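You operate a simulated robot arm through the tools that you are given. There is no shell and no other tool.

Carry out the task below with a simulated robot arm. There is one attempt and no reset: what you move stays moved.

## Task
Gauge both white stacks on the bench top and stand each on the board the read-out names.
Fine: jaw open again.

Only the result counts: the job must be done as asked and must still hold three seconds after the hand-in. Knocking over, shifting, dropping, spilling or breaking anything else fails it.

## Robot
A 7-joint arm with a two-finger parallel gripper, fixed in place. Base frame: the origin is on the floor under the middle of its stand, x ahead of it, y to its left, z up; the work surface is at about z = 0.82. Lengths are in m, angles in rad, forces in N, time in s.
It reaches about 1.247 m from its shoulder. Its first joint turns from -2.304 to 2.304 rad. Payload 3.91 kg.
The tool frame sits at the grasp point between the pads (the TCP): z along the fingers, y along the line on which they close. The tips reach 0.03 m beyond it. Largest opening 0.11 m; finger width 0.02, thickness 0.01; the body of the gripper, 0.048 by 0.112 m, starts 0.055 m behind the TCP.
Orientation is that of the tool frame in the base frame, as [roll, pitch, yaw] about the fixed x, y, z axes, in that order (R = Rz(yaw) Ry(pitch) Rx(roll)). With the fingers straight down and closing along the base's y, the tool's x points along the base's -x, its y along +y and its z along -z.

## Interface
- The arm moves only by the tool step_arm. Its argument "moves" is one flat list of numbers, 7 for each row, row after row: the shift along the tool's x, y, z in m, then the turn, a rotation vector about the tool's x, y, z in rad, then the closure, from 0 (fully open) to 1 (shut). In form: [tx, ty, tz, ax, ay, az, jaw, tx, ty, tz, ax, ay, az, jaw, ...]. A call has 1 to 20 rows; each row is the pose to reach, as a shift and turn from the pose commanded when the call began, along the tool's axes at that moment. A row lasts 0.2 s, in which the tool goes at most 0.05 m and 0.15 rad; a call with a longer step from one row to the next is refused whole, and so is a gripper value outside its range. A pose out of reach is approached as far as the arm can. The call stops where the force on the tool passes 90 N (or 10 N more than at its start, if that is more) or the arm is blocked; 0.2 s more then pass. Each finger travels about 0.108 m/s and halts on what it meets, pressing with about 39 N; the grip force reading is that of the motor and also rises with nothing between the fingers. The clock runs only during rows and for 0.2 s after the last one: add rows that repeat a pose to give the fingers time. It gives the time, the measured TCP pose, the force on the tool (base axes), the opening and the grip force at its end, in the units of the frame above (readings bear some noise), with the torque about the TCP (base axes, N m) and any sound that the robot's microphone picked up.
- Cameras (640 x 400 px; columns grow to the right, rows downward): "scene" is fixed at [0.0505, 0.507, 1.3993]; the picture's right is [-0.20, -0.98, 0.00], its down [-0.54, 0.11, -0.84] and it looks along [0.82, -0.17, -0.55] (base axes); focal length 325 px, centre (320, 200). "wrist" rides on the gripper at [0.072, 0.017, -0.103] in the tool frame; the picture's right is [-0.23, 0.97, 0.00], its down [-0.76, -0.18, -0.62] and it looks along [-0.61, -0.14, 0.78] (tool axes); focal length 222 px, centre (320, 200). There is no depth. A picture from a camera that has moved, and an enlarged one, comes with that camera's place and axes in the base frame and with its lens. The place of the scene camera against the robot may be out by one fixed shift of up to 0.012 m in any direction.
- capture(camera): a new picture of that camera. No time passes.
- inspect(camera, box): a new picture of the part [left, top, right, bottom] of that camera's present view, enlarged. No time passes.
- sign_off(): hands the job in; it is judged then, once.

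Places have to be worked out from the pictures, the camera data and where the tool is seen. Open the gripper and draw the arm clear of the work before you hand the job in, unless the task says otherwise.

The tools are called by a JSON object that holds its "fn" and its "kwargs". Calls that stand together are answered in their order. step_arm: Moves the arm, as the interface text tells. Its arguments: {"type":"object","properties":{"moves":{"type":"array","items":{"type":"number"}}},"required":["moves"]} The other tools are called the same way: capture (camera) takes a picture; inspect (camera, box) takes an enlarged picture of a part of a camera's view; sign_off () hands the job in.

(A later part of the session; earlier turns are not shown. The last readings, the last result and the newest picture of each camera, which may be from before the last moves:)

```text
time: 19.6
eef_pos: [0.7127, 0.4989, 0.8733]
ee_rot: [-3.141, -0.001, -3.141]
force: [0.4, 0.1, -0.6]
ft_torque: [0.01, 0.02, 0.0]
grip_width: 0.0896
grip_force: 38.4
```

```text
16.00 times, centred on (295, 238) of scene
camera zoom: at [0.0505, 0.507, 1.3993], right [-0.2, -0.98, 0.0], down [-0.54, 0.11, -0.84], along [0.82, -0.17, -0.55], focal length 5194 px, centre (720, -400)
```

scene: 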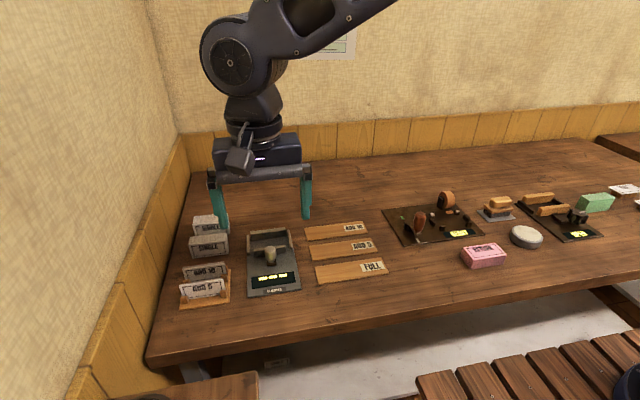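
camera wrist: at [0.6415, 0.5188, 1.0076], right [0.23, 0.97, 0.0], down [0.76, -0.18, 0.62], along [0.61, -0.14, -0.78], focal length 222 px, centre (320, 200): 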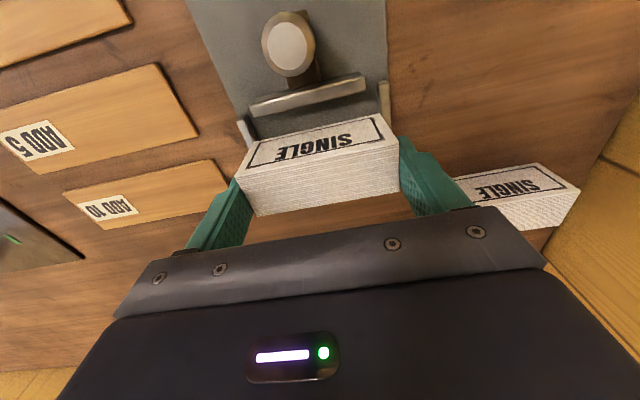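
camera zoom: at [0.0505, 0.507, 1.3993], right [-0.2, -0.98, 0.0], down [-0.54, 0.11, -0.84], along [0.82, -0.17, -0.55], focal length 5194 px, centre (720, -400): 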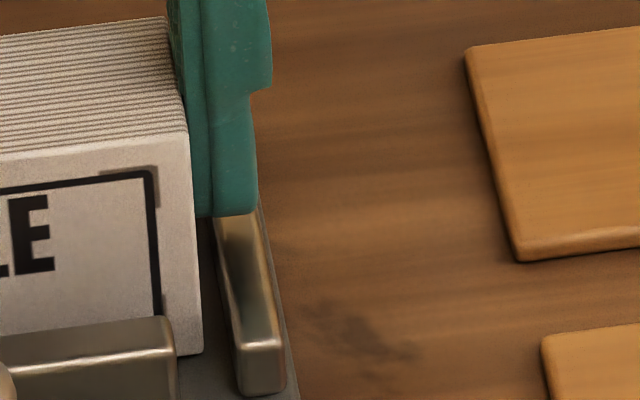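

Still no contact. Fingertip clearance above the walls is set by the grip height, so it stays fine; I'll keep stepping down and checking force.

{"fn": "step_arm", "kwargs": {"moves": [0, 0, 0.001, 0, 0, 0, 0.5, 0, 0, 0.001, 0, 0, 0, 0.5]}}

{"fn": "step_arm", "kwargs": {"moves": [0, 0, 0.001, 0, 0, 0, 0.5, 0, 0, 0.001, 0, 0, 0, 0.5]}}

{"fn": "inspect", "kwargs": {"camera": "scene", "box": [280, 225, 310, 250]}}

```text
time: 20.2
eef_pos: [0.7117, 0.4999, 0.8729]
ee_rot: [3.142, 0.001, 3.141]
force: [-0.2, 0.1, 0.5]
ft_torque: [-0.01, -0.01, 0.0]
grip_width: 0.0894
grip_force: 38.6
```

```text
time: 20.8
eef_pos: [0.7122, 0.5009, 0.8736]
ee_rot: [3.141, 0.0, -3.142]
force: [-3.0, -3.5, 10.9]
ft_torque: [-0.36, 0.18, 0.01]
grip_width: 0.0894
grip_force: 39.2
```

```text
16.00 times, centred on (295, 238) of scene
camera zoom: at [0.0505, 0.507, 1.3993], right [-0.2, -0.98, 0.0], down [-0.54, 0.11, -0.84], along [0.82, -0.17, -0.55], focal length 5194 px, centre (720, -400)
```

zoom: 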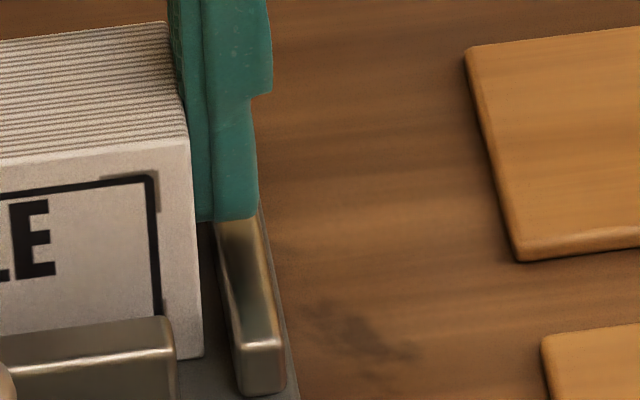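

Contact: 10.9 N upward at TCP z≈0.873, so the stack is on the plate. I'll ease up 0.7 mm, open the fingers, and rise straight up.

{"fn": "step_arm", "kwargs": {"moves": [0, 0, -0.0007, 0, 0, 0, 0.5, 0, 0, -0.0007, 0, 0, 0, 0.2, 0, 0, -0.0007, 0, 0, 0, 0, 0, 0, -0.0007, 0, 0, 0, 0]}}

{"fn": "capture", "kwargs": {"camera": "wrist"}}

{"fn": "inspect", "kwargs": {"camera": "scene", "box": [235, 215, 300, 265]}}

```text
time: 21.8
eef_pos: [0.7118, 0.4987, 0.8719]
ee_rot: [3.141, 0.0, -3.141]
force: [-1.0, -0.8, -0.5]
ft_torque: [-0.02, 0.02, -0.02]
grip_width: 0.1099
grip_force: 0.1
```

```text
taken
camera wrist: at [0.6403, 0.5168, 0.977], right [0.23, 0.97, 0.0], down [0.76, -0.18, 0.62], along [0.61, -0.14, -0.78], focal length 222 px, centre (320, 200)
```

wrist: 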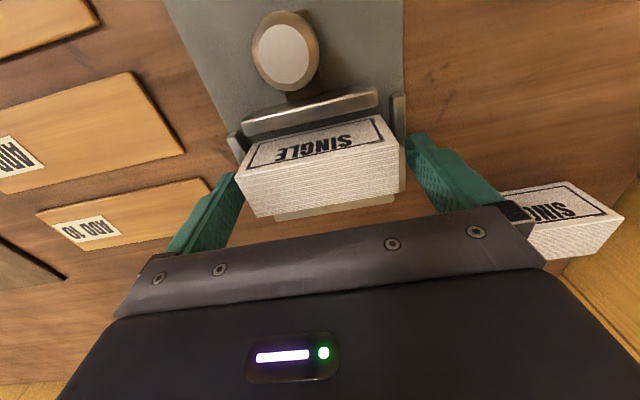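

```text
8.00 times, centred on (268, 240) of scene
camera zoom: at [0.0505, 0.507, 1.3993], right [-0.2, -0.98, 0.0], down [-0.54, 0.11, -0.84], along [0.82, -0.17, -0.55], focal length 2597 px, centre (740, -120)
```

zoom: 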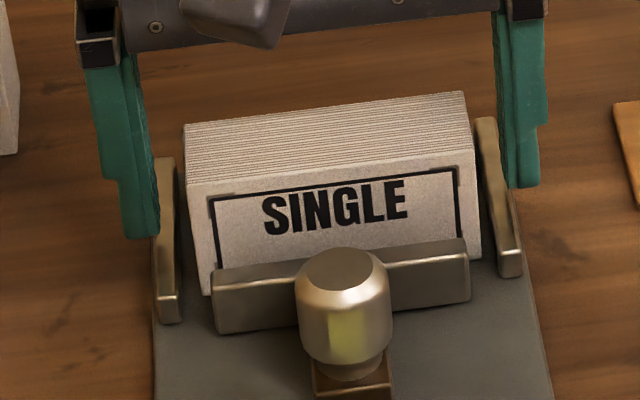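

The stack is standing in the bay and the fingers are clear. Now I'll rise, move back over the knob at about (0.6465, 0.501), and hover above it to check centring.

{"fn": "step_arm", "kwargs": {"moves": [0, 0, -0.03, 0, 0, 0, 0, 0, 0, -0.07, 0, 0, 0, 0, 0.03, 0.001, -0.07, 0, 0, 0, 0.2, 0.0645, 0.002, -0.07, 0, 0, 0, 0.4, 0.0645, 0.002, -0.05, 0, 0, 0, 0.5, 0.0645, 0.002, -0.05, 0, 0, 0, 0.5]}}

{"fn": "capture", "kwargs": {"camera": "wrist"}}

{"fn": "inspect", "kwargs": {"camera": "wrist", "box": [240, 100, 400, 220]}}

{"fn": "inspect", "kwargs": {"camera": "scene", "box": [225, 200, 315, 290]}}

```text
time: 23.2
eef_pos: [0.6474, 0.5011, 0.9239]
ee_rot: [-3.141, -0.001, -3.141]
force: [-0.9, 0.2, -0.2]
ft_torque: [-0.01, 0.01, 0.03]
grip_width: 0.0549
grip_force: 0.1
```

```text
taken
camera wrist: at [0.5771, 0.5177, 1.0271], right [0.23, 0.97, 0.0], down [0.76, -0.18, 0.62], along [0.61, -0.14, -0.78], focal length 222 px, centre (320, 200)
```

wrist: 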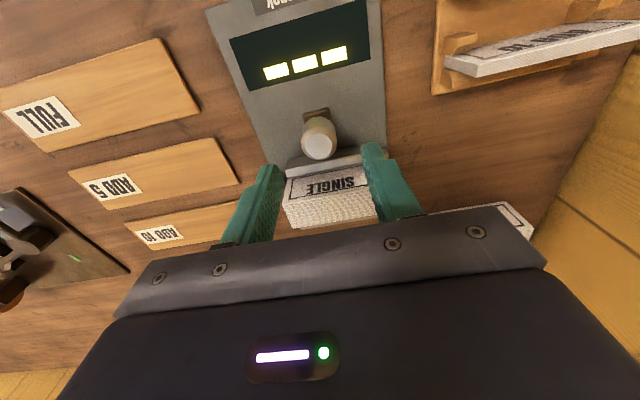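

```text
3.33 times, centred on (320, 160) of wrist
camera zoom: at [0.5771, 0.5177, 1.0271], right [0.23, 0.97, 0.0], down [0.76, -0.18, 0.62], along [0.61, -0.14, -0.78], focal length 740 px, centre (320, 333)
```

zoom: 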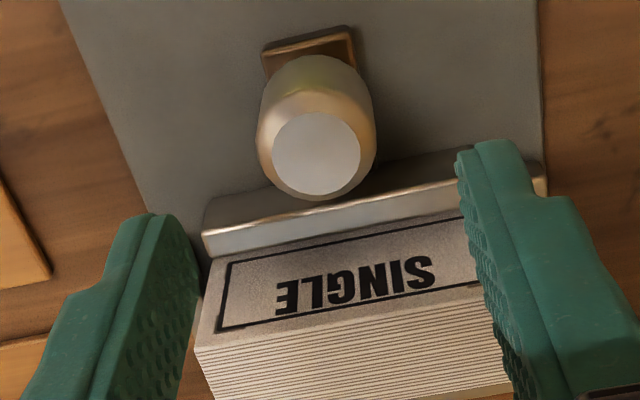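

```text
4.44 times, centred on (270, 245) of scene
camera zoom: at [0.0505, 0.507, 1.3993], right [-0.2, -0.98, 0.0], down [-0.54, 0.11, -0.84], along [0.82, -0.17, -0.55], focal length 1443 px, centre (542, 0)
```

zoom: 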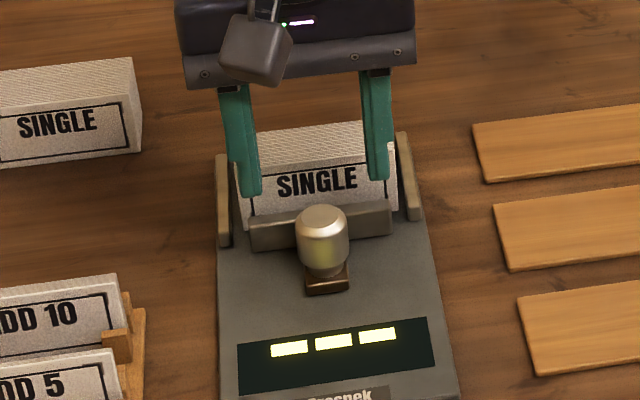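

The knob centre reads (0.6455, 0.501), almost exactly under the TCP. I'll lower to z≈0.880 with the fingers half open around the knob.

{"fn": "step_arm", "kwargs": {"moves": [0.001, 0, 0.02, 0, 0, 0, 0.5, 0.001, 0, 0.036, 0, 0, 0, 0.5, 0.001, 0, 0.044, 0, 0, 0, 0.5, 0.001, 0, 0.044, 0, 0, 0, 0.5]}}

{"fn": "capture", "kwargs": {"camera": "wrist"}}

{"fn": "inspect", "kwargs": {"camera": "scene", "box": [245, 225, 300, 275]}}

```text
time: 24.2
eef_pos: [0.6457, 0.4998, 0.8793]
ee_rot: [-3.141, 0.0, -3.14]
force: [0.7, 0.3, -0.5]
ft_torque: [0.01, -0.01, 0.02]
grip_width: 0.0551
grip_force: 0.1
```

```text
taken
camera wrist: at [0.5752, 0.5175, 0.9832], right [0.23, 0.97, 0.0], down [0.76, -0.18, 0.62], along [0.61, -0.14, -0.78], focal length 222 px, centre (320, 200)
```

wrist: 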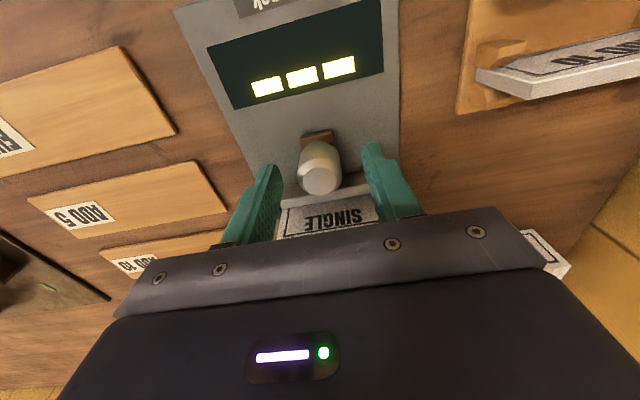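

```text
8.00 times, centred on (272, 250) of scene
camera zoom: at [0.0505, 0.507, 1.3993], right [-0.2, -0.98, 0.0], down [-0.54, 0.11, -0.84], along [0.82, -0.17, -0.55], focal length 2597 px, centre (700, -200)
```

zoom: 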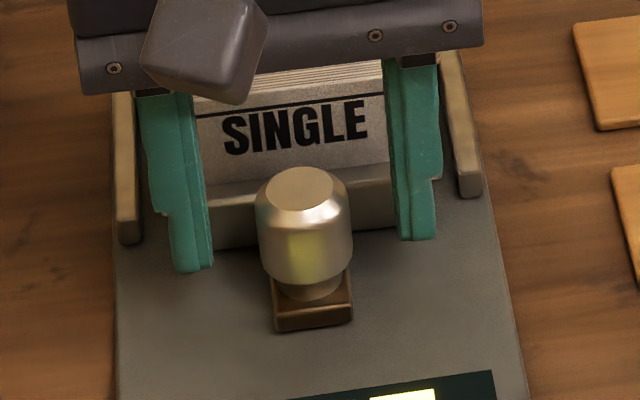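

The fingertips sit level with and symmetric about the knob. Closing gently on it while watching for sideways force.

{"fn": "step_arm", "kwargs": {"moves": [0, 0, 0, 0, 0, 0, 0.6, 0, 0, 0, 0, 0, 0, 0.68, 0, 0, 0, 0, 0, 0, 0.74, 0, 0, 0, 0, 0, 0, 0.8, 0, 0, 0, 0, 0, 0, 0.8]}}

{"fn": "inspect", "kwargs": {"camera": "scene", "box": [235, 215, 310, 305]}}

{"fn": "inspect", "kwargs": {"camera": "wrist", "box": [180, 0, 440, 230]}}

```text
time: 25.4
eef_pos: [0.6458, 0.5006, 0.8797]
ee_rot: [-3.141, 0.001, -3.141]
force: [-0.4, -1.5, 0.0]
ft_torque: [-0.05, -0.05, 0.03]
grip_width: 0.027
grip_force: 45.2
```

```text
4.44 times, centred on (272, 260) of scene
camera zoom: at [0.0505, 0.507, 1.3993], right [-0.2, -0.98, 0.0], down [-0.54, 0.11, -0.84], along [0.82, -0.17, -0.55], focal length 1443 px, centre (531, -67)
```

zoom: 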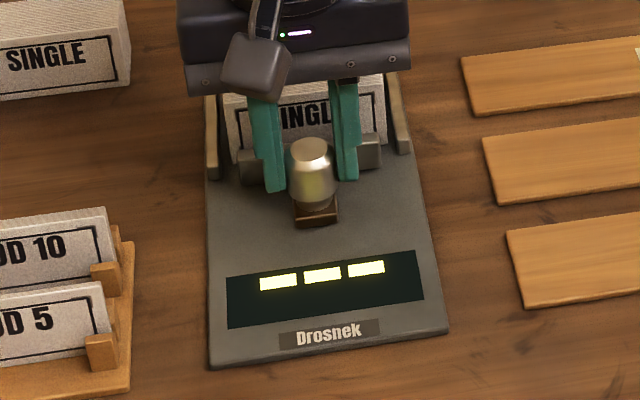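

```text
1.74 times, centred on (310, 115) of wrist
camera zoom: at [0.5752, 0.5174, 0.9833], right [0.23, 0.97, 0.0], down [0.76, -0.18, 0.62], along [0.61, -0.14, -0.78], focal length 386 px, centre (337, 348)
```

zoom: 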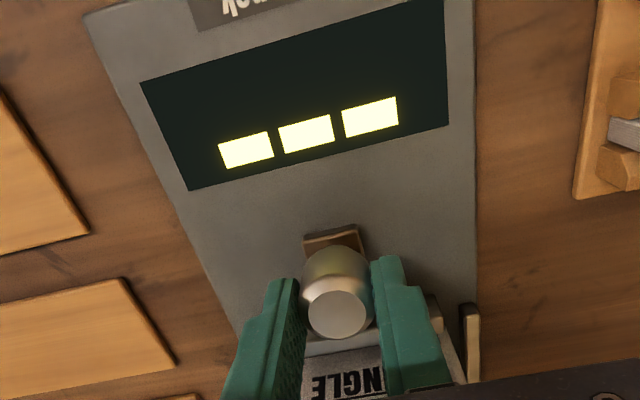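

The knob is gripped (width 0.027) with negligible side load. Now I'll slide the jaw slowly along +x toward the stack and watch force and display.

{"fn": "step_arm", "kwargs": {"moves": [-0.002, 0, 0, 0, 0, 0, 0.8, -0.005, 0, 0, 0, 0, 0, 0.8, -0.008, 0, 0, 0, 0, 0, 0.8, -0.01, 0, 0, 0, 0, 0, 0.8, -0.01, 0, 0, 0, 0, 0, 0.8]}}

{"fn": "inspect", "kwargs": {"camera": "scene", "box": [235, 215, 310, 305]}}

```text
time: 26.6
eef_pos: [0.6562, 0.5007, 0.8783]
ee_rot: [-3.141, 0.001, 3.141]
force: [-1.3, -16.7, 3.9]
ft_torque: [-0.51, 0.13, 0.01]
grip_width: 0.0268
grip_force: 44.5
```

```text
4.44 times, centred on (272, 260) of scene
camera zoom: at [0.0505, 0.507, 1.3993], right [-0.2, -0.98, 0.0], down [-0.54, 0.11, -0.84], along [0.82, -0.17, -0.55], focal length 1443 px, centre (531, -67)
```

zoom: 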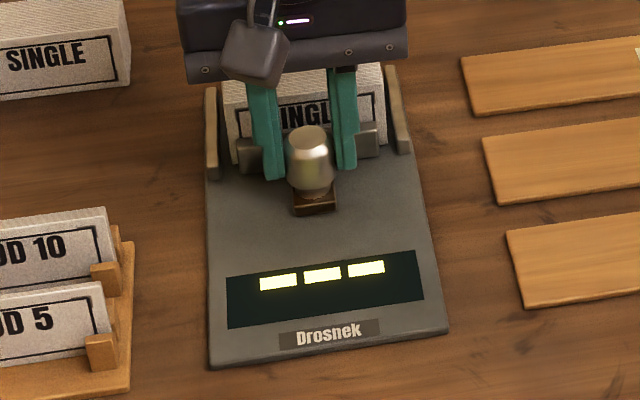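

The slider moves with the knob and the reading is still dashes. There's a 16.7 N side load in −y, so I'll relieve it with a 0.6 mm −y shift while advancing a few mm more.

{"fn": "step_arm", "kwargs": {"moves": [0, -0.0006, 0, 0, 0, 0, 0.8, -0.002, -0.0006, 0, 0, 0, 0, 0.8, -0.004, -0.0006, 0, 0, 0, 0, 0.8, -0.004, -0.0006, 0, 0, 0, 0, 0.8]}}

{"fn": "inspect", "kwargs": {"camera": "scene", "box": [235, 215, 310, 305]}}

```text
time: 27.6
eef_pos: [0.6595, 0.5013, 0.8792]
ee_rot: [-3.141, -0.001, -3.141]
force: [-0.3, -15.8, 5.6]
ft_torque: [-0.5, 0.21, 0.03]
grip_width: 0.027
grip_force: 45.0
```

```text
4.44 times, centred on (272, 260) of scene
camera zoom: at [0.0505, 0.507, 1.3993], right [-0.2, -0.98, 0.0], down [-0.54, 0.11, -0.84], along [0.82, -0.17, -0.55], focal length 1443 px, centre (531, -67)
```

zoom: 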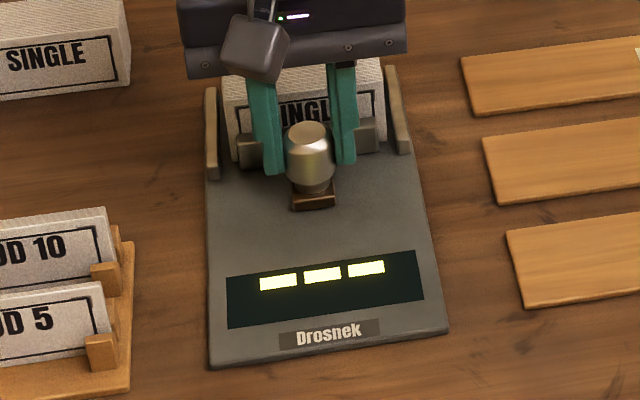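

The side load persists at −15.8 N and the gauge itself hasn't moved. I'll make a pure −1 mm y shift to find the neutral line before pushing further.

{"fn": "step_arm", "kwargs": {"moves": [0, -0.001, 0, 0, 0, 0, 0.8, 0, -0.001, 0, 0, 0, 0, 0.8]}}

{"fn": "inspect", "kwargs": {"camera": "wrist", "box": [180, 0, 440, 230]}}

```text
time: 28.2
eef_pos: [0.6601, 0.4999, 0.8783]
ee_rot: [3.141, 0.0, -3.14]
force: [-0.3, -7.4, 4.1]
ft_torque: [-0.17, -0.05, -0.01]
grip_width: 0.0269
grip_force: 45.1
```

```text
1.74 times, centred on (310, 115) of wrist
camera zoom: at [0.5887, 0.5173, 0.9833], right [0.23, 0.97, 0.0], down [0.76, -0.18, 0.62], along [0.61, -0.14, -0.78], focal length 386 px, centre (337, 348)
```

zoom: 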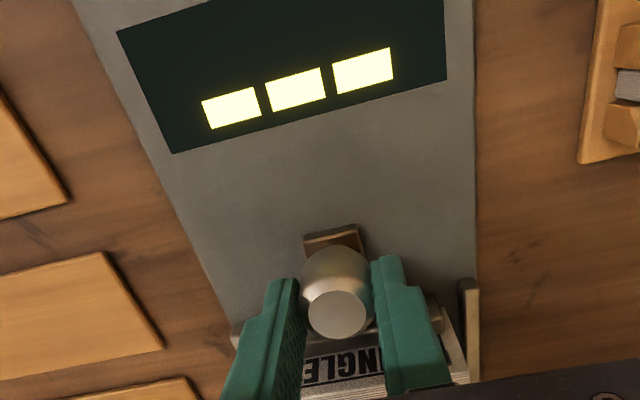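

The side load dropped to −7.4 N, so stiffness is about 8 N/mm. Another −0.8 mm should null it, and then I'll keep advancing the jaw in +x.

{"fn": "step_arm", "kwargs": {"moves": [0, -0.0008, -0.0003, 0, 0, 0, 0.8, -0.002, -0.0008, -0.0003, 0, 0, 0, 0.8, -0.004, -0.0008, -0.0003, 0, 0, 0, 0.8, -0.004, -0.0008, -0.0003, 0, 0, 0, 0.8]}}

{"fn": "inspect", "kwargs": {"camera": "scene", "box": [235, 215, 310, 305]}}

```text
time: 29.2
eef_pos: [0.6643, 0.5006, 0.8781]
ee_rot: [3.14, 0.0, -3.14]
force: [-0.9, 12.4, -7.8]
ft_torque: [0.39, 0.21, 0.03]
grip_width: 0.0272
grip_force: 44.7
```

```text
4.44 times, centred on (272, 260) of scene
camera zoom: at [0.0505, 0.507, 1.3993], right [-0.2, -0.98, 0.0], down [-0.54, 0.11, -0.84], along [0.82, -0.17, -0.55], focal length 1443 px, centre (531, -67)
```

zoom: 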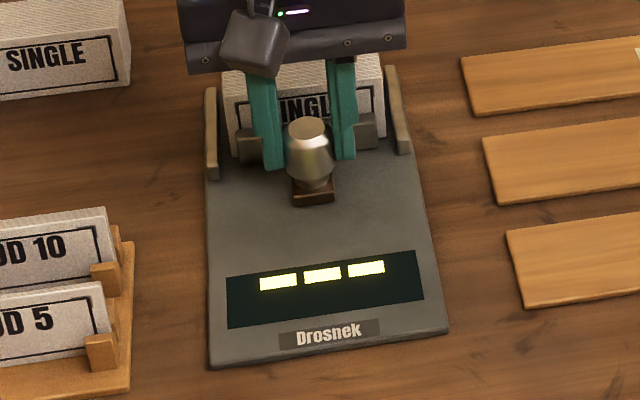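

The side load flipped to +12 N with −8 N in z, so I slightly over-corrected; I'll back off half of that and keep advancing. Total travel is 18 mm, so the jaw should be near or pushing the stack.

{"fn": "step_arm", "kwargs": {"moves": [-0.001, 0.0006, 0.0002, 0, 0, 0, 0.8, -0.003, 0.0006, 0.0002, 0, 0, 0, 0.8, -0.003, 0.0006, 0.0002, 0, 0, 0, 0.8]}}

{"fn": "inspect", "kwargs": {"camera": "scene", "box": [235, 215, 310, 305]}}

{"fn": "inspect", "kwargs": {"camera": "wrist", "box": [180, 0, 440, 230]}}

```text
time: 30.0
eef_pos: [0.6665, 0.4999, 0.8801]
ee_rot: [-3.14, 0.0, 3.142]
force: [-0.7, 12.6, -9.7]
ft_torque: [0.41, 0.12, -0.05]
grip_width: 0.0266
grip_force: 45.4
```

```text
4.44 times, centred on (272, 260) of scene
camera zoom: at [0.0505, 0.507, 1.3993], right [-0.2, -0.98, 0.0], down [-0.54, 0.11, -0.84], along [0.82, -0.17, -0.55], focal length 1443 px, centre (531, -67)
```

zoom: 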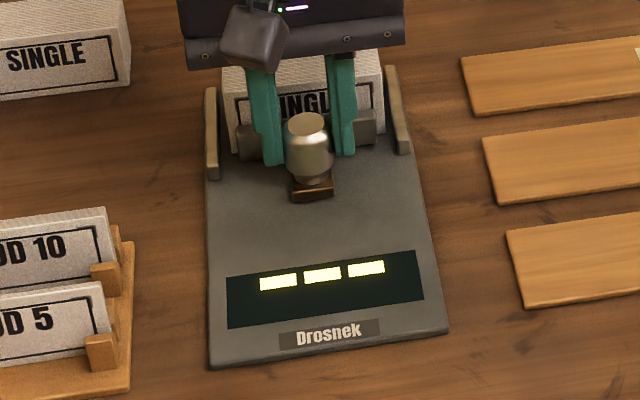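

```text
1.74 times, centred on (310, 115) of wrist
camera zoom: at [0.5962, 0.5174, 0.9833], right [0.23, 0.97, 0.0], down [0.76, -0.18, 0.62], along [0.61, -0.14, -0.78], focal length 386 px, centre (337, 348)
```

zoom: 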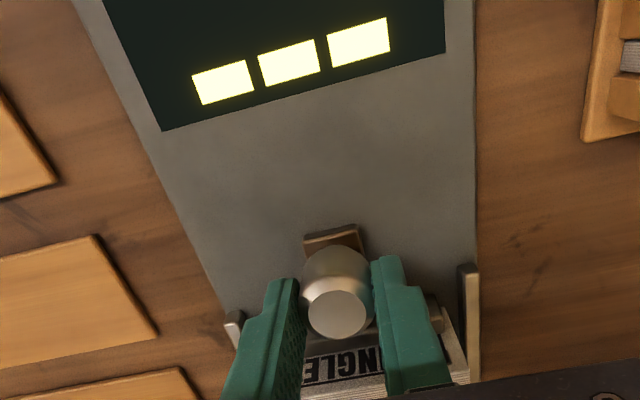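

Forces stay modest and the gauge hasn't shifted; the display still shows dashes. I'll continue pushing +x in small steps toward the fence.

{"fn": "step_arm", "kwargs": {"moves": [-0.001, 0.0004, 0.0002, 0, 0, 0, 0.8, -0.003, 0.0004, 0.0002, 0, 0, 0, 0.8, -0.003, 0.0004, 0.0002, 0, 0, 0, 0.8]}}

{"fn": "inspect", "kwargs": {"camera": "scene", "box": [235, 205, 310, 295]}}

{"fn": "inspect", "kwargs": {"camera": "wrist", "box": [180, 0, 440, 230]}}

```text
time: 30.8
eef_pos: [0.67, 0.5002, 0.8794]
ee_rot: [-3.139, 0.0, -3.141]
force: [0.7, 3.1, -6.8]
ft_torque: [0.08, -0.02, 0.01]
grip_width: 0.0267
grip_force: 44.6
```

```text
4.44 times, centred on (272, 250) of scene
camera zoom: at [0.0505, 0.507, 1.3993], right [-0.2, -0.98, 0.0], down [-0.54, 0.11, -0.84], along [0.82, -0.17, -0.55], focal length 1443 px, centre (531, -22)
```

zoom: 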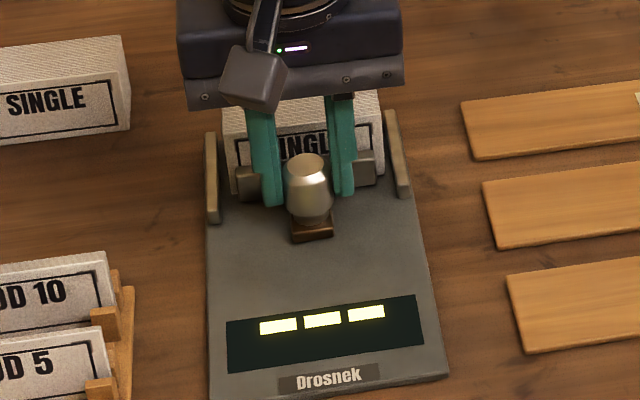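

```text
1.74 times, centred on (310, 115) of wrist
camera zoom: at [0.5994, 0.5175, 0.9834], right [0.23, 0.97, 0.0], down [0.76, -0.18, 0.62], along [0.61, -0.14, -0.78], focal length 386 px, centre (337, 348)
```

zoom: 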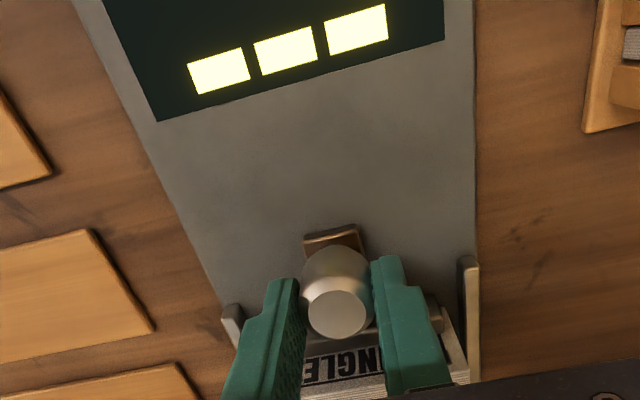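

Travel is now about 24 mm with low forces. Continuing in 2 mm steps until the force in x rises.

{"fn": "step_arm", "kwargs": {"moves": [-0.001, 0, 0.0002, 0, 0, 0, 0.8, -0.002, 0, 0.0002, 0, 0, 0, 0.8, -0.002, 0, 0.0002, 0, 0, 0, 0.8]}}

{"fn": "step_arm", "kwargs": {"moves": [-0.001, 0, 0, 0, 0, 0, 0.8, -0.002, 0, 0, 0, 0, 0, 0.8, -0.002, 0, 0, 0, 0, 0, 0.8]}}

{"fn": "inspect", "kwargs": {"camera": "scene", "box": [235, 205, 310, 295]}}

{"fn": "inspect", "kwargs": {"camera": "wrist", "box": [180, 0, 440, 230]}}

```text
time: 31.6
eef_pos: [0.6717, 0.4999, 0.879]
ee_rot: [-3.14, 0.001, -3.141]
force: [-1.1, 1.3, -1.5]
ft_torque: [0.01, 0.12, -0.02]
grip_width: 0.0269
grip_force: 45.4
```

```text
time: 32.4
eef_pos: [0.6723, 0.5007, 0.8788]
ee_rot: [3.142, -0.002, -3.14]
force: [-22.3, -5.2, 7.0]
ft_torque: [-0.24, 1.14, -0.01]
grip_width: 0.0268
grip_force: 45.2
```

```text
4.44 times, centred on (272, 250) of scene
camera zoom: at [0.0505, 0.507, 1.3993], right [-0.2, -0.98, 0.0], down [-0.54, 0.11, -0.84], along [0.82, -0.17, -0.55], focal length 1443 px, centre (531, -22)
```

zoom: 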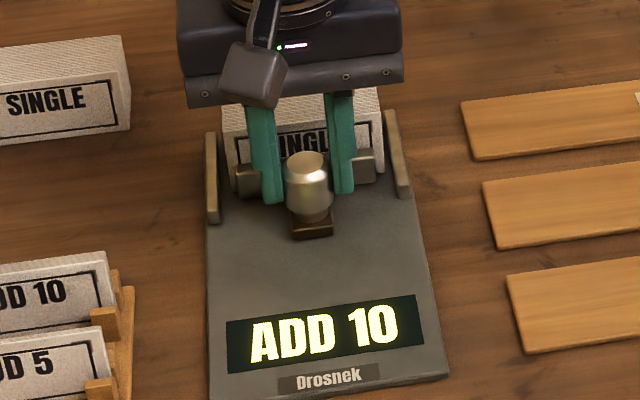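

```text
1.74 times, centred on (310, 115) of wrist
camera zoom: at [0.6017, 0.5174, 0.9835], right [0.23, 0.97, 0.0], down [0.76, -0.18, 0.62], along [0.61, -0.14, -0.78], focal length 386 px, centre (337, 348)
```

zoom: 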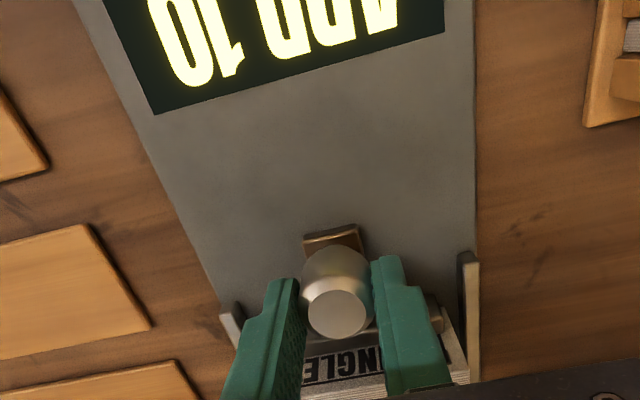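

The jaw has clamped the stack against the fence (22 N) and the display reads "ADD 10". I'll hold for a moment to confirm the reading is steady.

{"fn": "step_arm", "kwargs": {"moves": [-0.0003, 0, 0, 0, 0, 0, 0.8, -0.0003, 0, 0, 0, 0, 0, 0.8, -0.0003, 0, 0, 0, 0, 0, 0.8, -0.0003, 0, 0, 0, 0, 0, 0.8]}}

{"fn": "inspect", "kwargs": {"camera": "scene", "box": [235, 205, 310, 295]}}

```text
time: 33.4
eef_pos: [0.6731, 0.5005, 0.8788]
ee_rot: [-3.14, 0.001, -3.14]
force: [-34.0, -4.7, 7.1]
ft_torque: [-0.14, 1.12, -0.03]
grip_width: 0.027
grip_force: 45.6
```

```text
4.44 times, centred on (272, 250) of scene
camera zoom: at [0.0505, 0.507, 1.3993], right [-0.2, -0.98, 0.0], down [-0.54, 0.11, -0.84], along [0.82, -0.17, -0.55], focal length 1443 px, centre (531, -22)
```

zoom: 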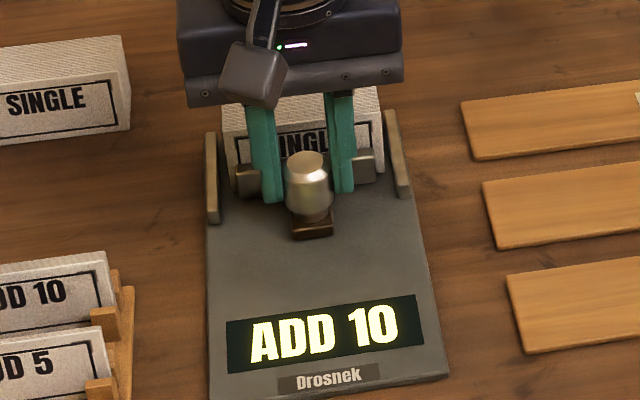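

The reading is steady at "ADD 10", so the front stack goes on the ADD 10 board. Now I'll pull the jaw back to its open start position, a knob travel of about 28 mm.

{"fn": "step_arm", "kwargs": {"moves": [0.003, 0, 0, 0, 0, 0, 0.8, 0.006, 0, 0, 0, 0, 0, 0.8, 0.01, 0, 0, 0, 0, 0, 0.8, 0.014, 0, 0, 0, 0, 0, 0.8, 0.018, 0, 0, 0, 0, 0, 0.8, 0.022, 0, 0, 0, 0, 0, 0.8, 0.025, 0, 0, 0, 0, 0, 0.8, 0.0273, 0, 0, 0, 0, 0, 0.8, 0.0273, 0, 0, 0, 0, 0, 0.8]}}

{"fn": "inspect", "kwargs": {"camera": "scene", "box": [235, 205, 310, 295]}}

```text
time: 35.4
eef_pos: [0.6468, 0.4993, 0.8791]
ee_rot: [3.141, 0.0, -3.141]
force: [2.5, 10.8, 6.9]
ft_torque: [0.35, 0.03, -0.07]
grip_width: 0.0271
grip_force: 45.4
```

```text
4.44 times, centred on (272, 250) of scene
camera zoom: at [0.0505, 0.507, 1.3993], right [-0.2, -0.98, 0.0], down [-0.54, 0.11, -0.84], along [0.82, -0.17, -0.55], focal length 1443 px, centre (531, -22)
```

zoom: 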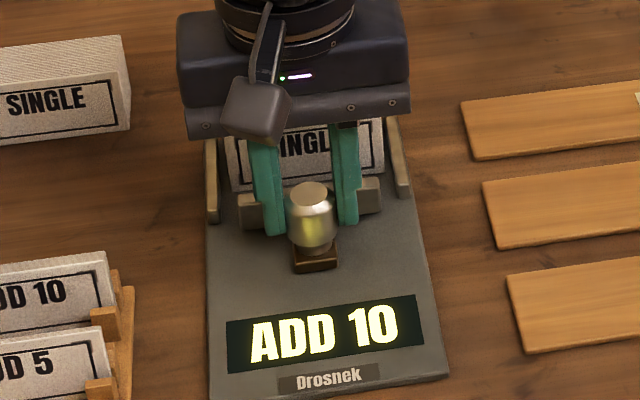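

The jaw is nearly back and the display still latches "ADD 10". I'll pull the last ~1 mm and check whether it meets its end stop.

{"fn": "step_arm", "kwargs": {"moves": [0.0005, 0.0004, 0, 0, 0, 0, 0.8, 0.0012, 0.0008, 0, 0, 0, 0, 0.8, 0.0012, 0.0008, 0, 0, 0, 0, 0.8]}}

{"fn": "inspect", "kwargs": {"camera": "scene", "box": [235, 205, 310, 295]}}

```text
time: 36.2
eef_pos: [0.6472, 0.5008, 0.8793]
ee_rot: [3.141, 0.001, -3.14]
force: [11.9, -1.0, 9.3]
ft_torque: [-0.04, -0.43, -0.05]
grip_width: 0.0267
grip_force: 45.1
```

```text
4.44 times, centred on (272, 250) of scene
camera zoom: at [0.0505, 0.507, 1.3993], right [-0.2, -0.98, 0.0], down [-0.54, 0.11, -0.84], along [0.82, -0.17, -0.55], focal length 1443 px, centre (531, -22)
```

zoom: 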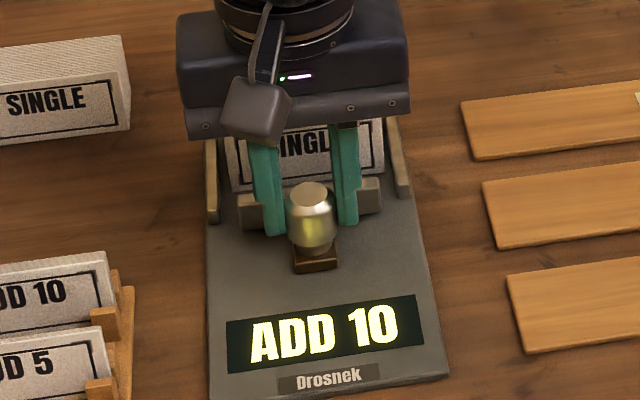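

There's 12 N of pull in x, so the jaw is at its open stop. I'll relax, open the fingers off the knob, rise, and look at the stack in the bay.

{"fn": "step_arm", "kwargs": {"moves": [-0.0006, 0, -0.0003, 0, 0, 0, 0.8, -0.0006, 0, -0.0003, 0, 0, 0, 0.6, -0.0006, 0, -0.0003, 0, 0, 0, 0.45, -0.0006, 0, -0.0003, 0, 0, 0, 0.45, -0.0006, 0, -0.03, 0, 0, 0, 0.45, -0.0006, 0, -0.06, 0, 0, 0, 0.45, -0.0006, 0, -0.06, 0, 0, 0, 0.2, -0.0006, 0, -0.06, 0, 0, 0, 0]}}

{"fn": "capture", "kwargs": {"camera": "wrist"}}

{"fn": "inspect", "kwargs": {"camera": "wrist", "box": [240, 100, 410, 240]}}

{"fn": "inspect", "kwargs": {"camera": "scene", "box": [235, 205, 310, 295]}}

```text
time: 38.0
eef_pos: [0.6462, 0.5014, 0.9382]
ee_rot: [-3.141, 0.0, -3.141]
force: [-0.4, -0.5, -0.2]
ft_torque: [0.01, 0.02, 0.0]
grip_width: 0.11
grip_force: 0.1
```

```text
taken
camera wrist: at [0.5749, 0.5185, 1.0424], right [0.23, 0.97, 0.0], down [0.76, -0.18, 0.62], along [0.61, -0.14, -0.78], focal length 222 px, centre (320, 200)
```

wrist: 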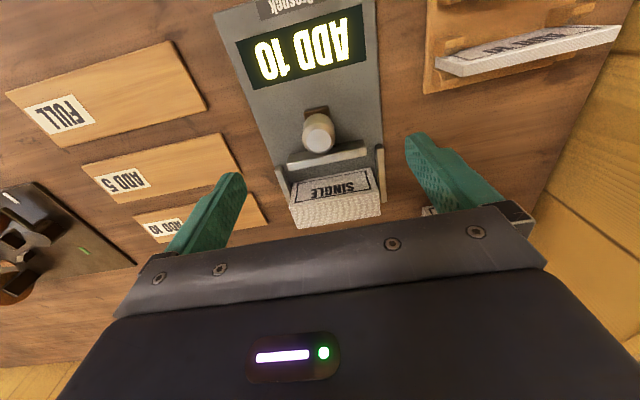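

```text
2.86 times, centred on (325, 170) of wrist
camera zoom: at [0.5749, 0.5185, 1.0424], right [0.23, 0.97, 0.0], down [0.76, -0.18, 0.62], along [0.61, -0.14, -0.78], focal length 635 px, centre (306, 286)
```

zoom: 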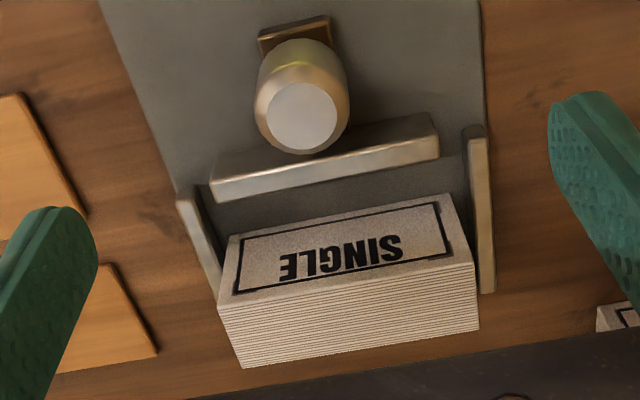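

```text
4.44 times, centred on (272, 250) of scene
camera zoom: at [0.0505, 0.507, 1.3993], right [-0.2, -0.98, 0.0], down [-0.54, 0.11, -0.84], along [0.82, -0.17, -0.55], focal length 1443 px, centre (531, -22)
```

zoom: 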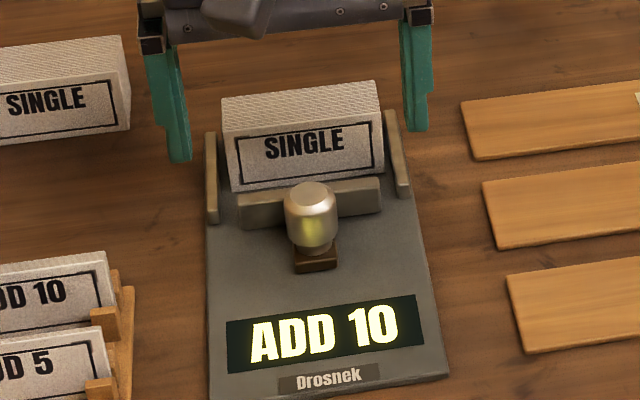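

The stack is against the fence, upright, with its centre at about (0.7267, 0.4995). I'll move over it with the fingers open and go down to the earlier release height.

{"fn": "step_arm", "kwargs": {"moves": [-0.03, 0, 0, 0, 0, 0, 0, -0.06, -0.0009, 0, 0, 0, 0, 0, -0.08, -0.0009, 0, 0, 0, 0, 0, -0.08, -0.0009, 0.03, 0, 0, 0, 0, -0.08, -0.0009, 0.055, 0, 0, 0, 0, -0.08, -0.0009, 0.055, 0, 0, 0, 0]}}

{"fn": "capture", "kwargs": {"camera": "wrist"}}

{"fn": "inspect", "kwargs": {"camera": "scene", "box": [235, 205, 310, 265]}}

```text
time: 39.4
eef_pos: [0.7257, 0.4999, 0.8829]
ee_rot: [3.141, -0.002, 3.141]
force: [-0.3, -0.3, -0.8]
ft_torque: [0.0, -0.01, -0.04]
grip_width: 0.1098
grip_force: 0.0
```

```text
taken
camera wrist: at [0.6539, 0.5169, 0.9871], right [0.23, 0.97, 0.0], down [0.76, -0.18, 0.62], along [0.61, -0.14, -0.78], focal length 222 px, centre (320, 200)
```

wrist: 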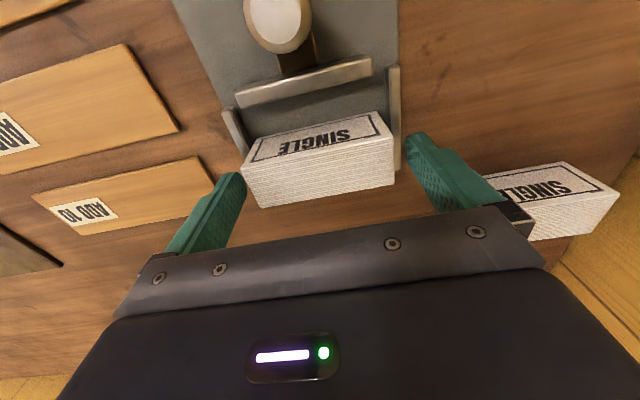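

```text
6.67 times, centred on (272, 235) of scene
camera zoom: at [0.0505, 0.507, 1.3993], right [-0.2, -0.98, 0.0], down [-0.54, 0.11, -0.84], along [0.82, -0.17, -0.55], focal length 2164 px, centre (637, -33)
```

zoom: 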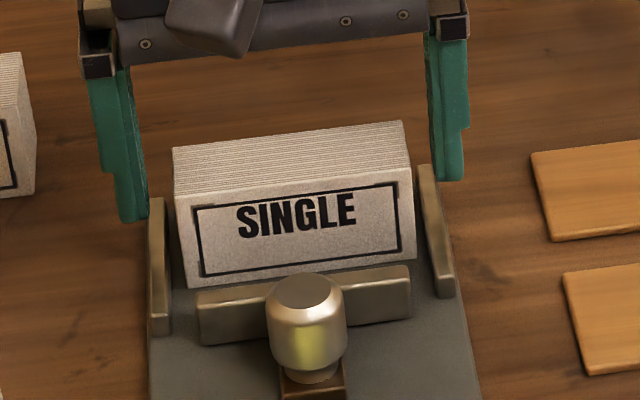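

The fingers straddle the stack evenly above the walls. Lowering the last 10 mm, closing, then lifting slightly.

{"fn": "step_arm", "kwargs": {"moves": [0, 0, 0.006, 0, 0, 0, 0, 0, 0, 0.0105, 0, 0, 0, 0, 0, 0, 0.0105, 0, 0, 0, 0.15, 0, 0, 0.0105, 0, 0, 0, 0.3, 0, 0, 0.0105, 0, 0, 0, 0.5, 0, 0, 0.0105, 0, 0, 0, 0.5]}}

{"fn": "inspect", "kwargs": {"camera": "scene", "box": [235, 205, 310, 265]}}

```text
time: 40.8
eef_pos: [0.7249, 0.4988, 0.8726]
ee_rot: [-3.141, 0.001, -3.141]
force: [0.0, 0.1, -1.2]
ft_torque: [-0.02, -0.01, 0.01]
grip_width: 0.0895
grip_force: 39.0
```

```text
6.67 times, centred on (272, 235) of scene
camera zoom: at [0.0505, 0.507, 1.3993], right [-0.2, -0.98, 0.0], down [-0.54, 0.11, -0.84], along [0.82, -0.17, -0.55], focal length 2164 px, centre (637, -33)
```

zoom: 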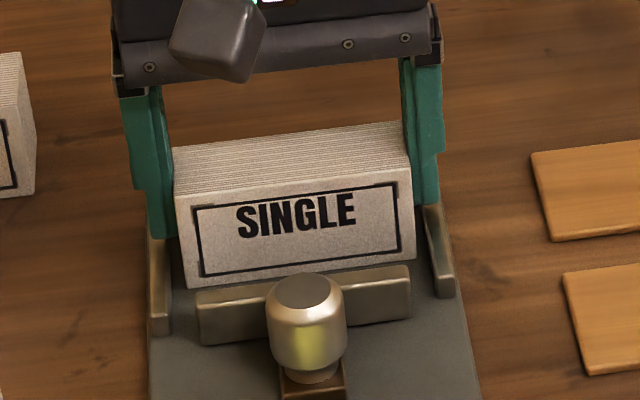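

Gripped again (0.0895, 39 N). I'll lift clear of the gauge and carry it to above the ADD 10 board at about (0.7425, 0.334).

{"fn": "step_arm", "kwargs": {"moves": [0, 0, -0.02, 0, 0, 0, 0.5, 0, 0, -0.045, 0, 0, 0, 0.5, 0, 0, -0.07, 0, 0, 0, 0.5, -0.004, -0.035, -0.07, 0, 0, 0, 0.5, -0.009, -0.075, -0.07, 0, 0, 0, 0.5, -0.013, -0.115, -0.07, 0, 0, 0, 0.5, -0.0166, -0.1455, -0.07, 0, 0, 0, 0.5, -0.0166, -0.1655, -0.07, 0, 0, 0, 0.5, -0.0166, -0.1655, -0.05, 0, 0, 0, 0.5, -0.0166, -0.1655, -0.05, 0, 0, 0, 0.5]}}

{"fn": "capture", "kwargs": {"camera": "wrist"}}

{"fn": "inspect", "kwargs": {"camera": "wrist", "box": [200, 60, 440, 240]}}

{"fn": "inspect", "kwargs": {"camera": "scene", "box": [280, 180, 400, 290]}}

{"fn": "capture", "kwargs": {"camera": "scene"}}

```text
time: 43.0
eef_pos: [0.7439, 0.3354, 0.9243]
ee_rot: [3.141, 0.001, -3.141]
force: [0.6, 0.5, -1.5]
ft_torque: [-0.02, 0.0, 0.0]
grip_width: 0.0893
grip_force: 38.9
```

```text
taken
camera wrist: at [0.6731, 0.3529, 1.0286], right [0.23, 0.97, 0.0], down [0.76, -0.18, 0.62], along [0.61, -0.14, -0.78], focal length 222 px, centre (320, 200)
```

wrist: 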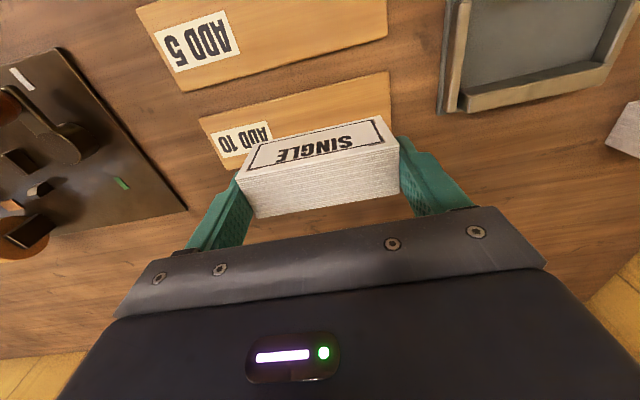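

```text
2.22 times, centred on (320, 150) of wrist
camera zoom: at [0.6731, 0.3529, 1.0286], right [0.23, 0.97, 0.0], down [0.76, -0.18, 0.62], along [0.61, -0.14, -0.78], focal length 494 px, centre (320, 311)
```

zoom: 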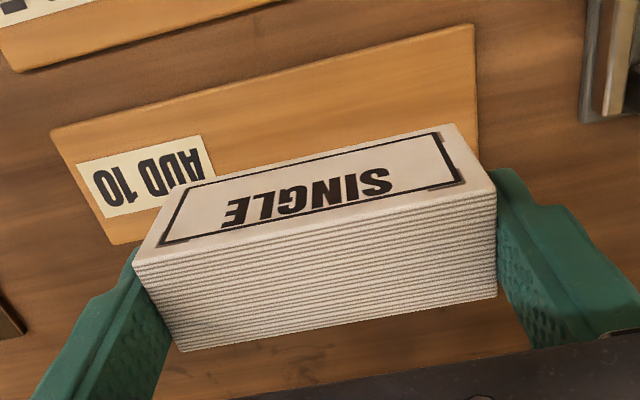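

```text
3.64 times, centred on (340, 235) of scene
camera zoom: at [0.0505, 0.507, 1.3993], right [-0.2, -0.98, 0.0], down [-0.54, 0.11, -0.84], along [0.82, -0.17, -0.55], focal length 1180 px, centre (247, 73)
```

zoom: 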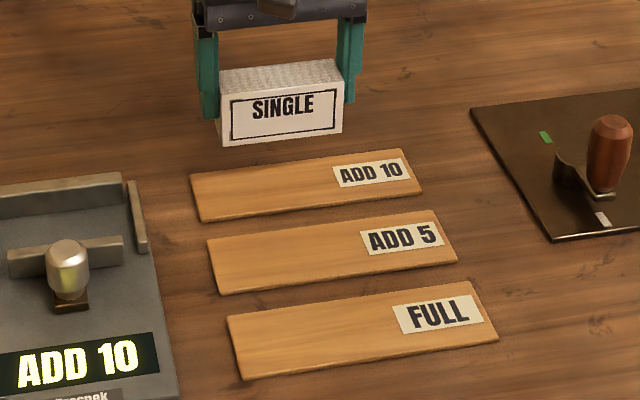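

```text
taken
```

scene: 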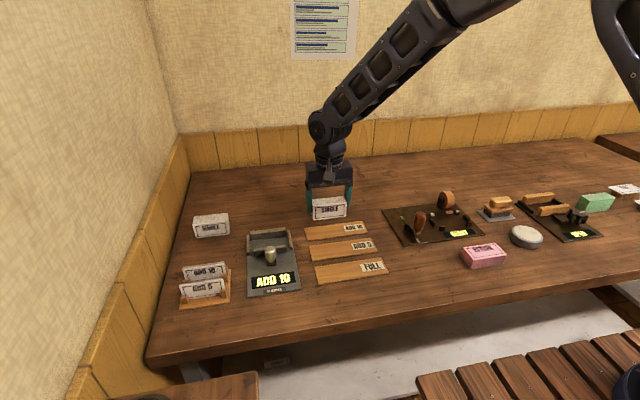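

The board measures x≈0.716–0.771 and y≈0.2285–0.400, and the held stack is about 3 mm too far in +x. I'll shift −3 mm in x and lower to just above the board.

{"fn": "step_arm", "kwargs": {"moves": [0.003, 0, 0.015, 0, 0, 0, 0.5, 0.003, 0, 0.035, 0, 0, 0, 0.5, 0.003, 0, 0.045, 0, 0, 0, 0.5, 0.003, 0, 0.048, 0, 0, 0, 0.5, 0.003, 0, 0.048, 0, 0, 0, 0.5]}}

{"fn": "inspect", "kwargs": {"camera": "scene", "box": [290, 190, 380, 250]}}

{"fn": "inspect", "kwargs": {"camera": "wrist", "box": [200, 60, 440, 240]}}

```text
time: 44.2
eef_pos: [0.7405, 0.3356, 0.8746]
ee_rot: [-3.141, -0.001, -3.141]
force: [0.0, 0.1, -0.9]
ft_torque: [0.0, -0.05, 0.02]
grip_width: 0.0893
grip_force: 39.1
```

```text
6.67 times, centred on (335, 220) of scene
camera zoom: at [0.0505, 0.507, 1.3993], right [-0.2, -0.98, 0.0], down [-0.54, 0.11, -0.84], along [0.82, -0.17, -0.55], focal length 2164 px, centre (220, 67)
```

zoom: 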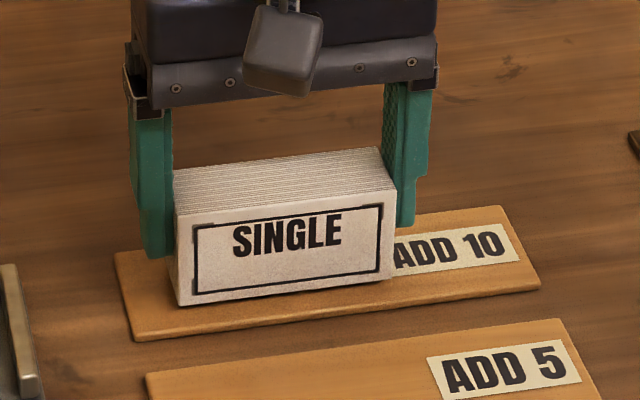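

```text
2.22 times, centred on (320, 150) of wrist
camera zoom: at [0.6688, 0.3524, 0.9792], right [0.23, 0.97, 0.0], down [0.76, -0.18, 0.62], along [0.61, -0.14, -0.78], focal length 494 px, centre (320, 311)
```

zoom: 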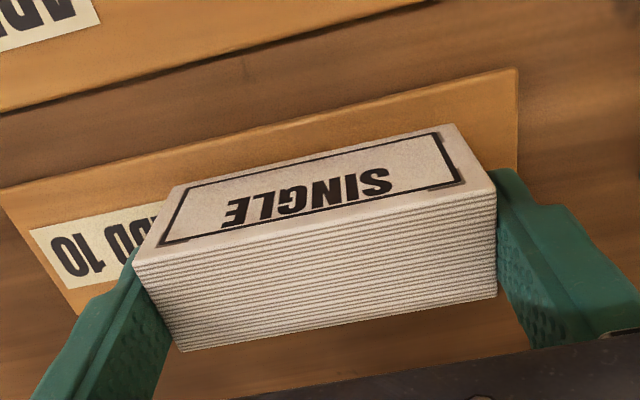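

The stack is well inside the board outline, just above it. Lowering in 1 mm steps to contact.

{"fn": "step_arm", "kwargs": {"moves": [0, 0, 0.001, 0, 0, 0, 0.5, 0, 0, 0.001, 0, 0, 0, 0.5]}}

{"fn": "step_arm", "kwargs": {"moves": [0, 0, 0.001, 0, 0, 0, 0.5, 0, 0, 0.001, 0, 0, 0, 0.5]}}

{"fn": "step_arm", "kwargs": {"moves": [0, 0, 0.001, 0, 0, 0, 0.5, 0, 0, 0.001, 0, 0, 0, 0.5]}}

```text
time: 44.8
eef_pos: [0.7397, 0.3354, 0.8754]
ee_rot: [3.141, 0.0, 3.14]
force: [-0.1, 0.3, -1.9]
ft_torque: [0.01, -0.03, -0.03]
grip_width: 0.0897
grip_force: 38.5
```

```text
time: 45.4
eef_pos: [0.7401, 0.334, 0.8733]
ee_rot: [-3.14, 0.0, 3.141]
force: [1.2, 0.1, -1.4]
ft_torque: [-0.01, 0.01, -0.01]
grip_width: 0.0892
grip_force: 38.5
```

```text
time: 46.0
eef_pos: [0.7403, 0.3344, 0.872]
ee_rot: [3.142, 0.0, -3.141]
force: [0.0, -0.4, -0.9]
ft_torque: [-0.02, 0.02, 0.02]
grip_width: 0.0895
grip_force: 39.6
```

No contact yet at z≈0.872; continuing down in 1 mm steps.

{"fn": "step_arm", "kwargs": {"moves": [0, 0, 0.001, 0, 0, 0, 0.5, 0, 0, 0.001, 0, 0, 0, 0.5]}}

{"fn": "step_arm", "kwargs": {"moves": [0, 0, 0.001, 0, 0, 0, 0.5, 0, 0, 0.001, 0, 0, 0, 0.5]}}

{"fn": "inspect", "kwargs": {"camera": "scene", "box": [290, 200, 380, 260]}}

```text
time: 46.6
eef_pos: [0.7408, 0.3345, 0.8711]
ee_rot: [3.14, 0.001, 3.142]
force: [-0.5, 0.8, 1.1]
ft_torque: [-0.06, 0.03, 0.0]
grip_width: 0.0897
grip_force: 38.9
```

```text
time: 47.2
eef_pos: [0.741, 0.3348, 0.8726]
ee_rot: [-3.14, 0.002, 3.141]
force: [-4.0, -3.5, 20.3]
ft_torque: [-0.51, 0.28, 0.02]
grip_width: 0.0894
grip_force: 39.3
```

```text
6.67 times, centred on (335, 230) of scene
camera zoom: at [0.0505, 0.507, 1.3993], right [-0.2, -0.98, 0.0], down [-0.54, 0.11, -0.84], along [0.82, -0.17, -0.55], focal length 2164 px, centre (220, 0)
```

zoom: 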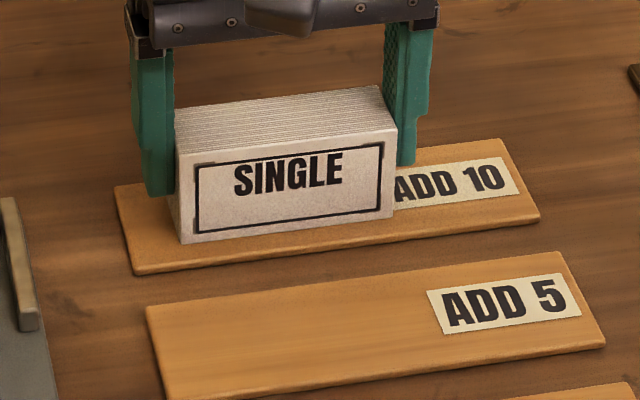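

Contact on the board (20 N). I'll ease up 0.8 mm, open, and rise clear.

{"fn": "step_arm", "kwargs": {"moves": [0, 0, -0.0008, 0, 0, 0, 0.5, 0, 0, -0.0008, 0, 0, 0, 0.2, 0, 0, -0.0008, 0, 0, 0, 0, 0, 0, -0.0008, 0, 0, 0, 0, 0, 0, -0.02, 0, 0, 0, 0, 0, 0, -0.06, 0, 0, 0, 0, 0, 0, -0.09, 0, 0, 0, 0, 0, 0, -0.09, 0, 0, 0, 0]}}

{"fn": "capture", "kwargs": {"camera": "wrist"}}

{"fn": "inspect", "kwargs": {"camera": "scene", "box": [290, 200, 380, 260]}}

```text
time: 49.0
eef_pos: [0.7403, 0.3349, 0.9607]
ee_rot: [-3.141, 0.0, 3.141]
force: [0.0, 0.1, -0.1]
ft_torque: [-0.01, 0.0, 0.0]
grip_width: 0.1099
grip_force: 0.2
```

```text
taken
camera wrist: at [0.6699, 0.3511, 1.0646], right [0.23, 0.97, 0.0], down [0.76, -0.18, 0.62], along [0.61, -0.14, -0.78], focal length 222 px, centre (320, 200)
```

wrist: 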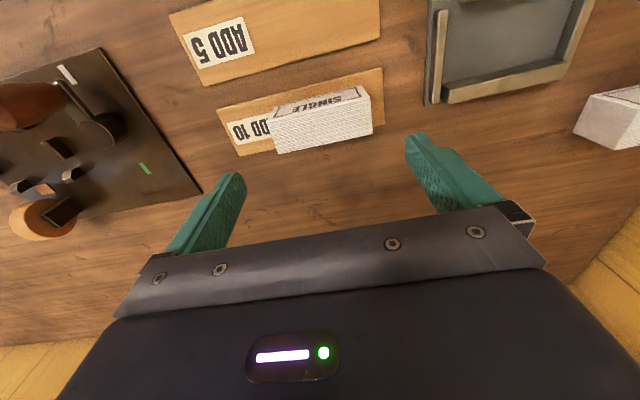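

```text
6.67 times, centred on (335, 230) of scene
camera zoom: at [0.0505, 0.507, 1.3993], right [-0.2, -0.98, 0.0], down [-0.54, 0.11, -0.84], along [0.82, -0.17, -0.55], focal length 2164 px, centre (220, 0)
```

zoom: 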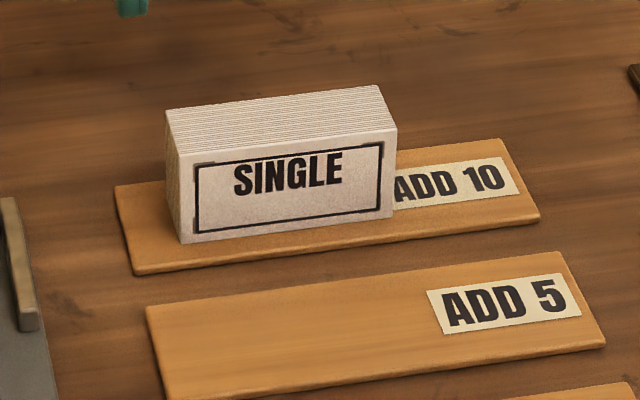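

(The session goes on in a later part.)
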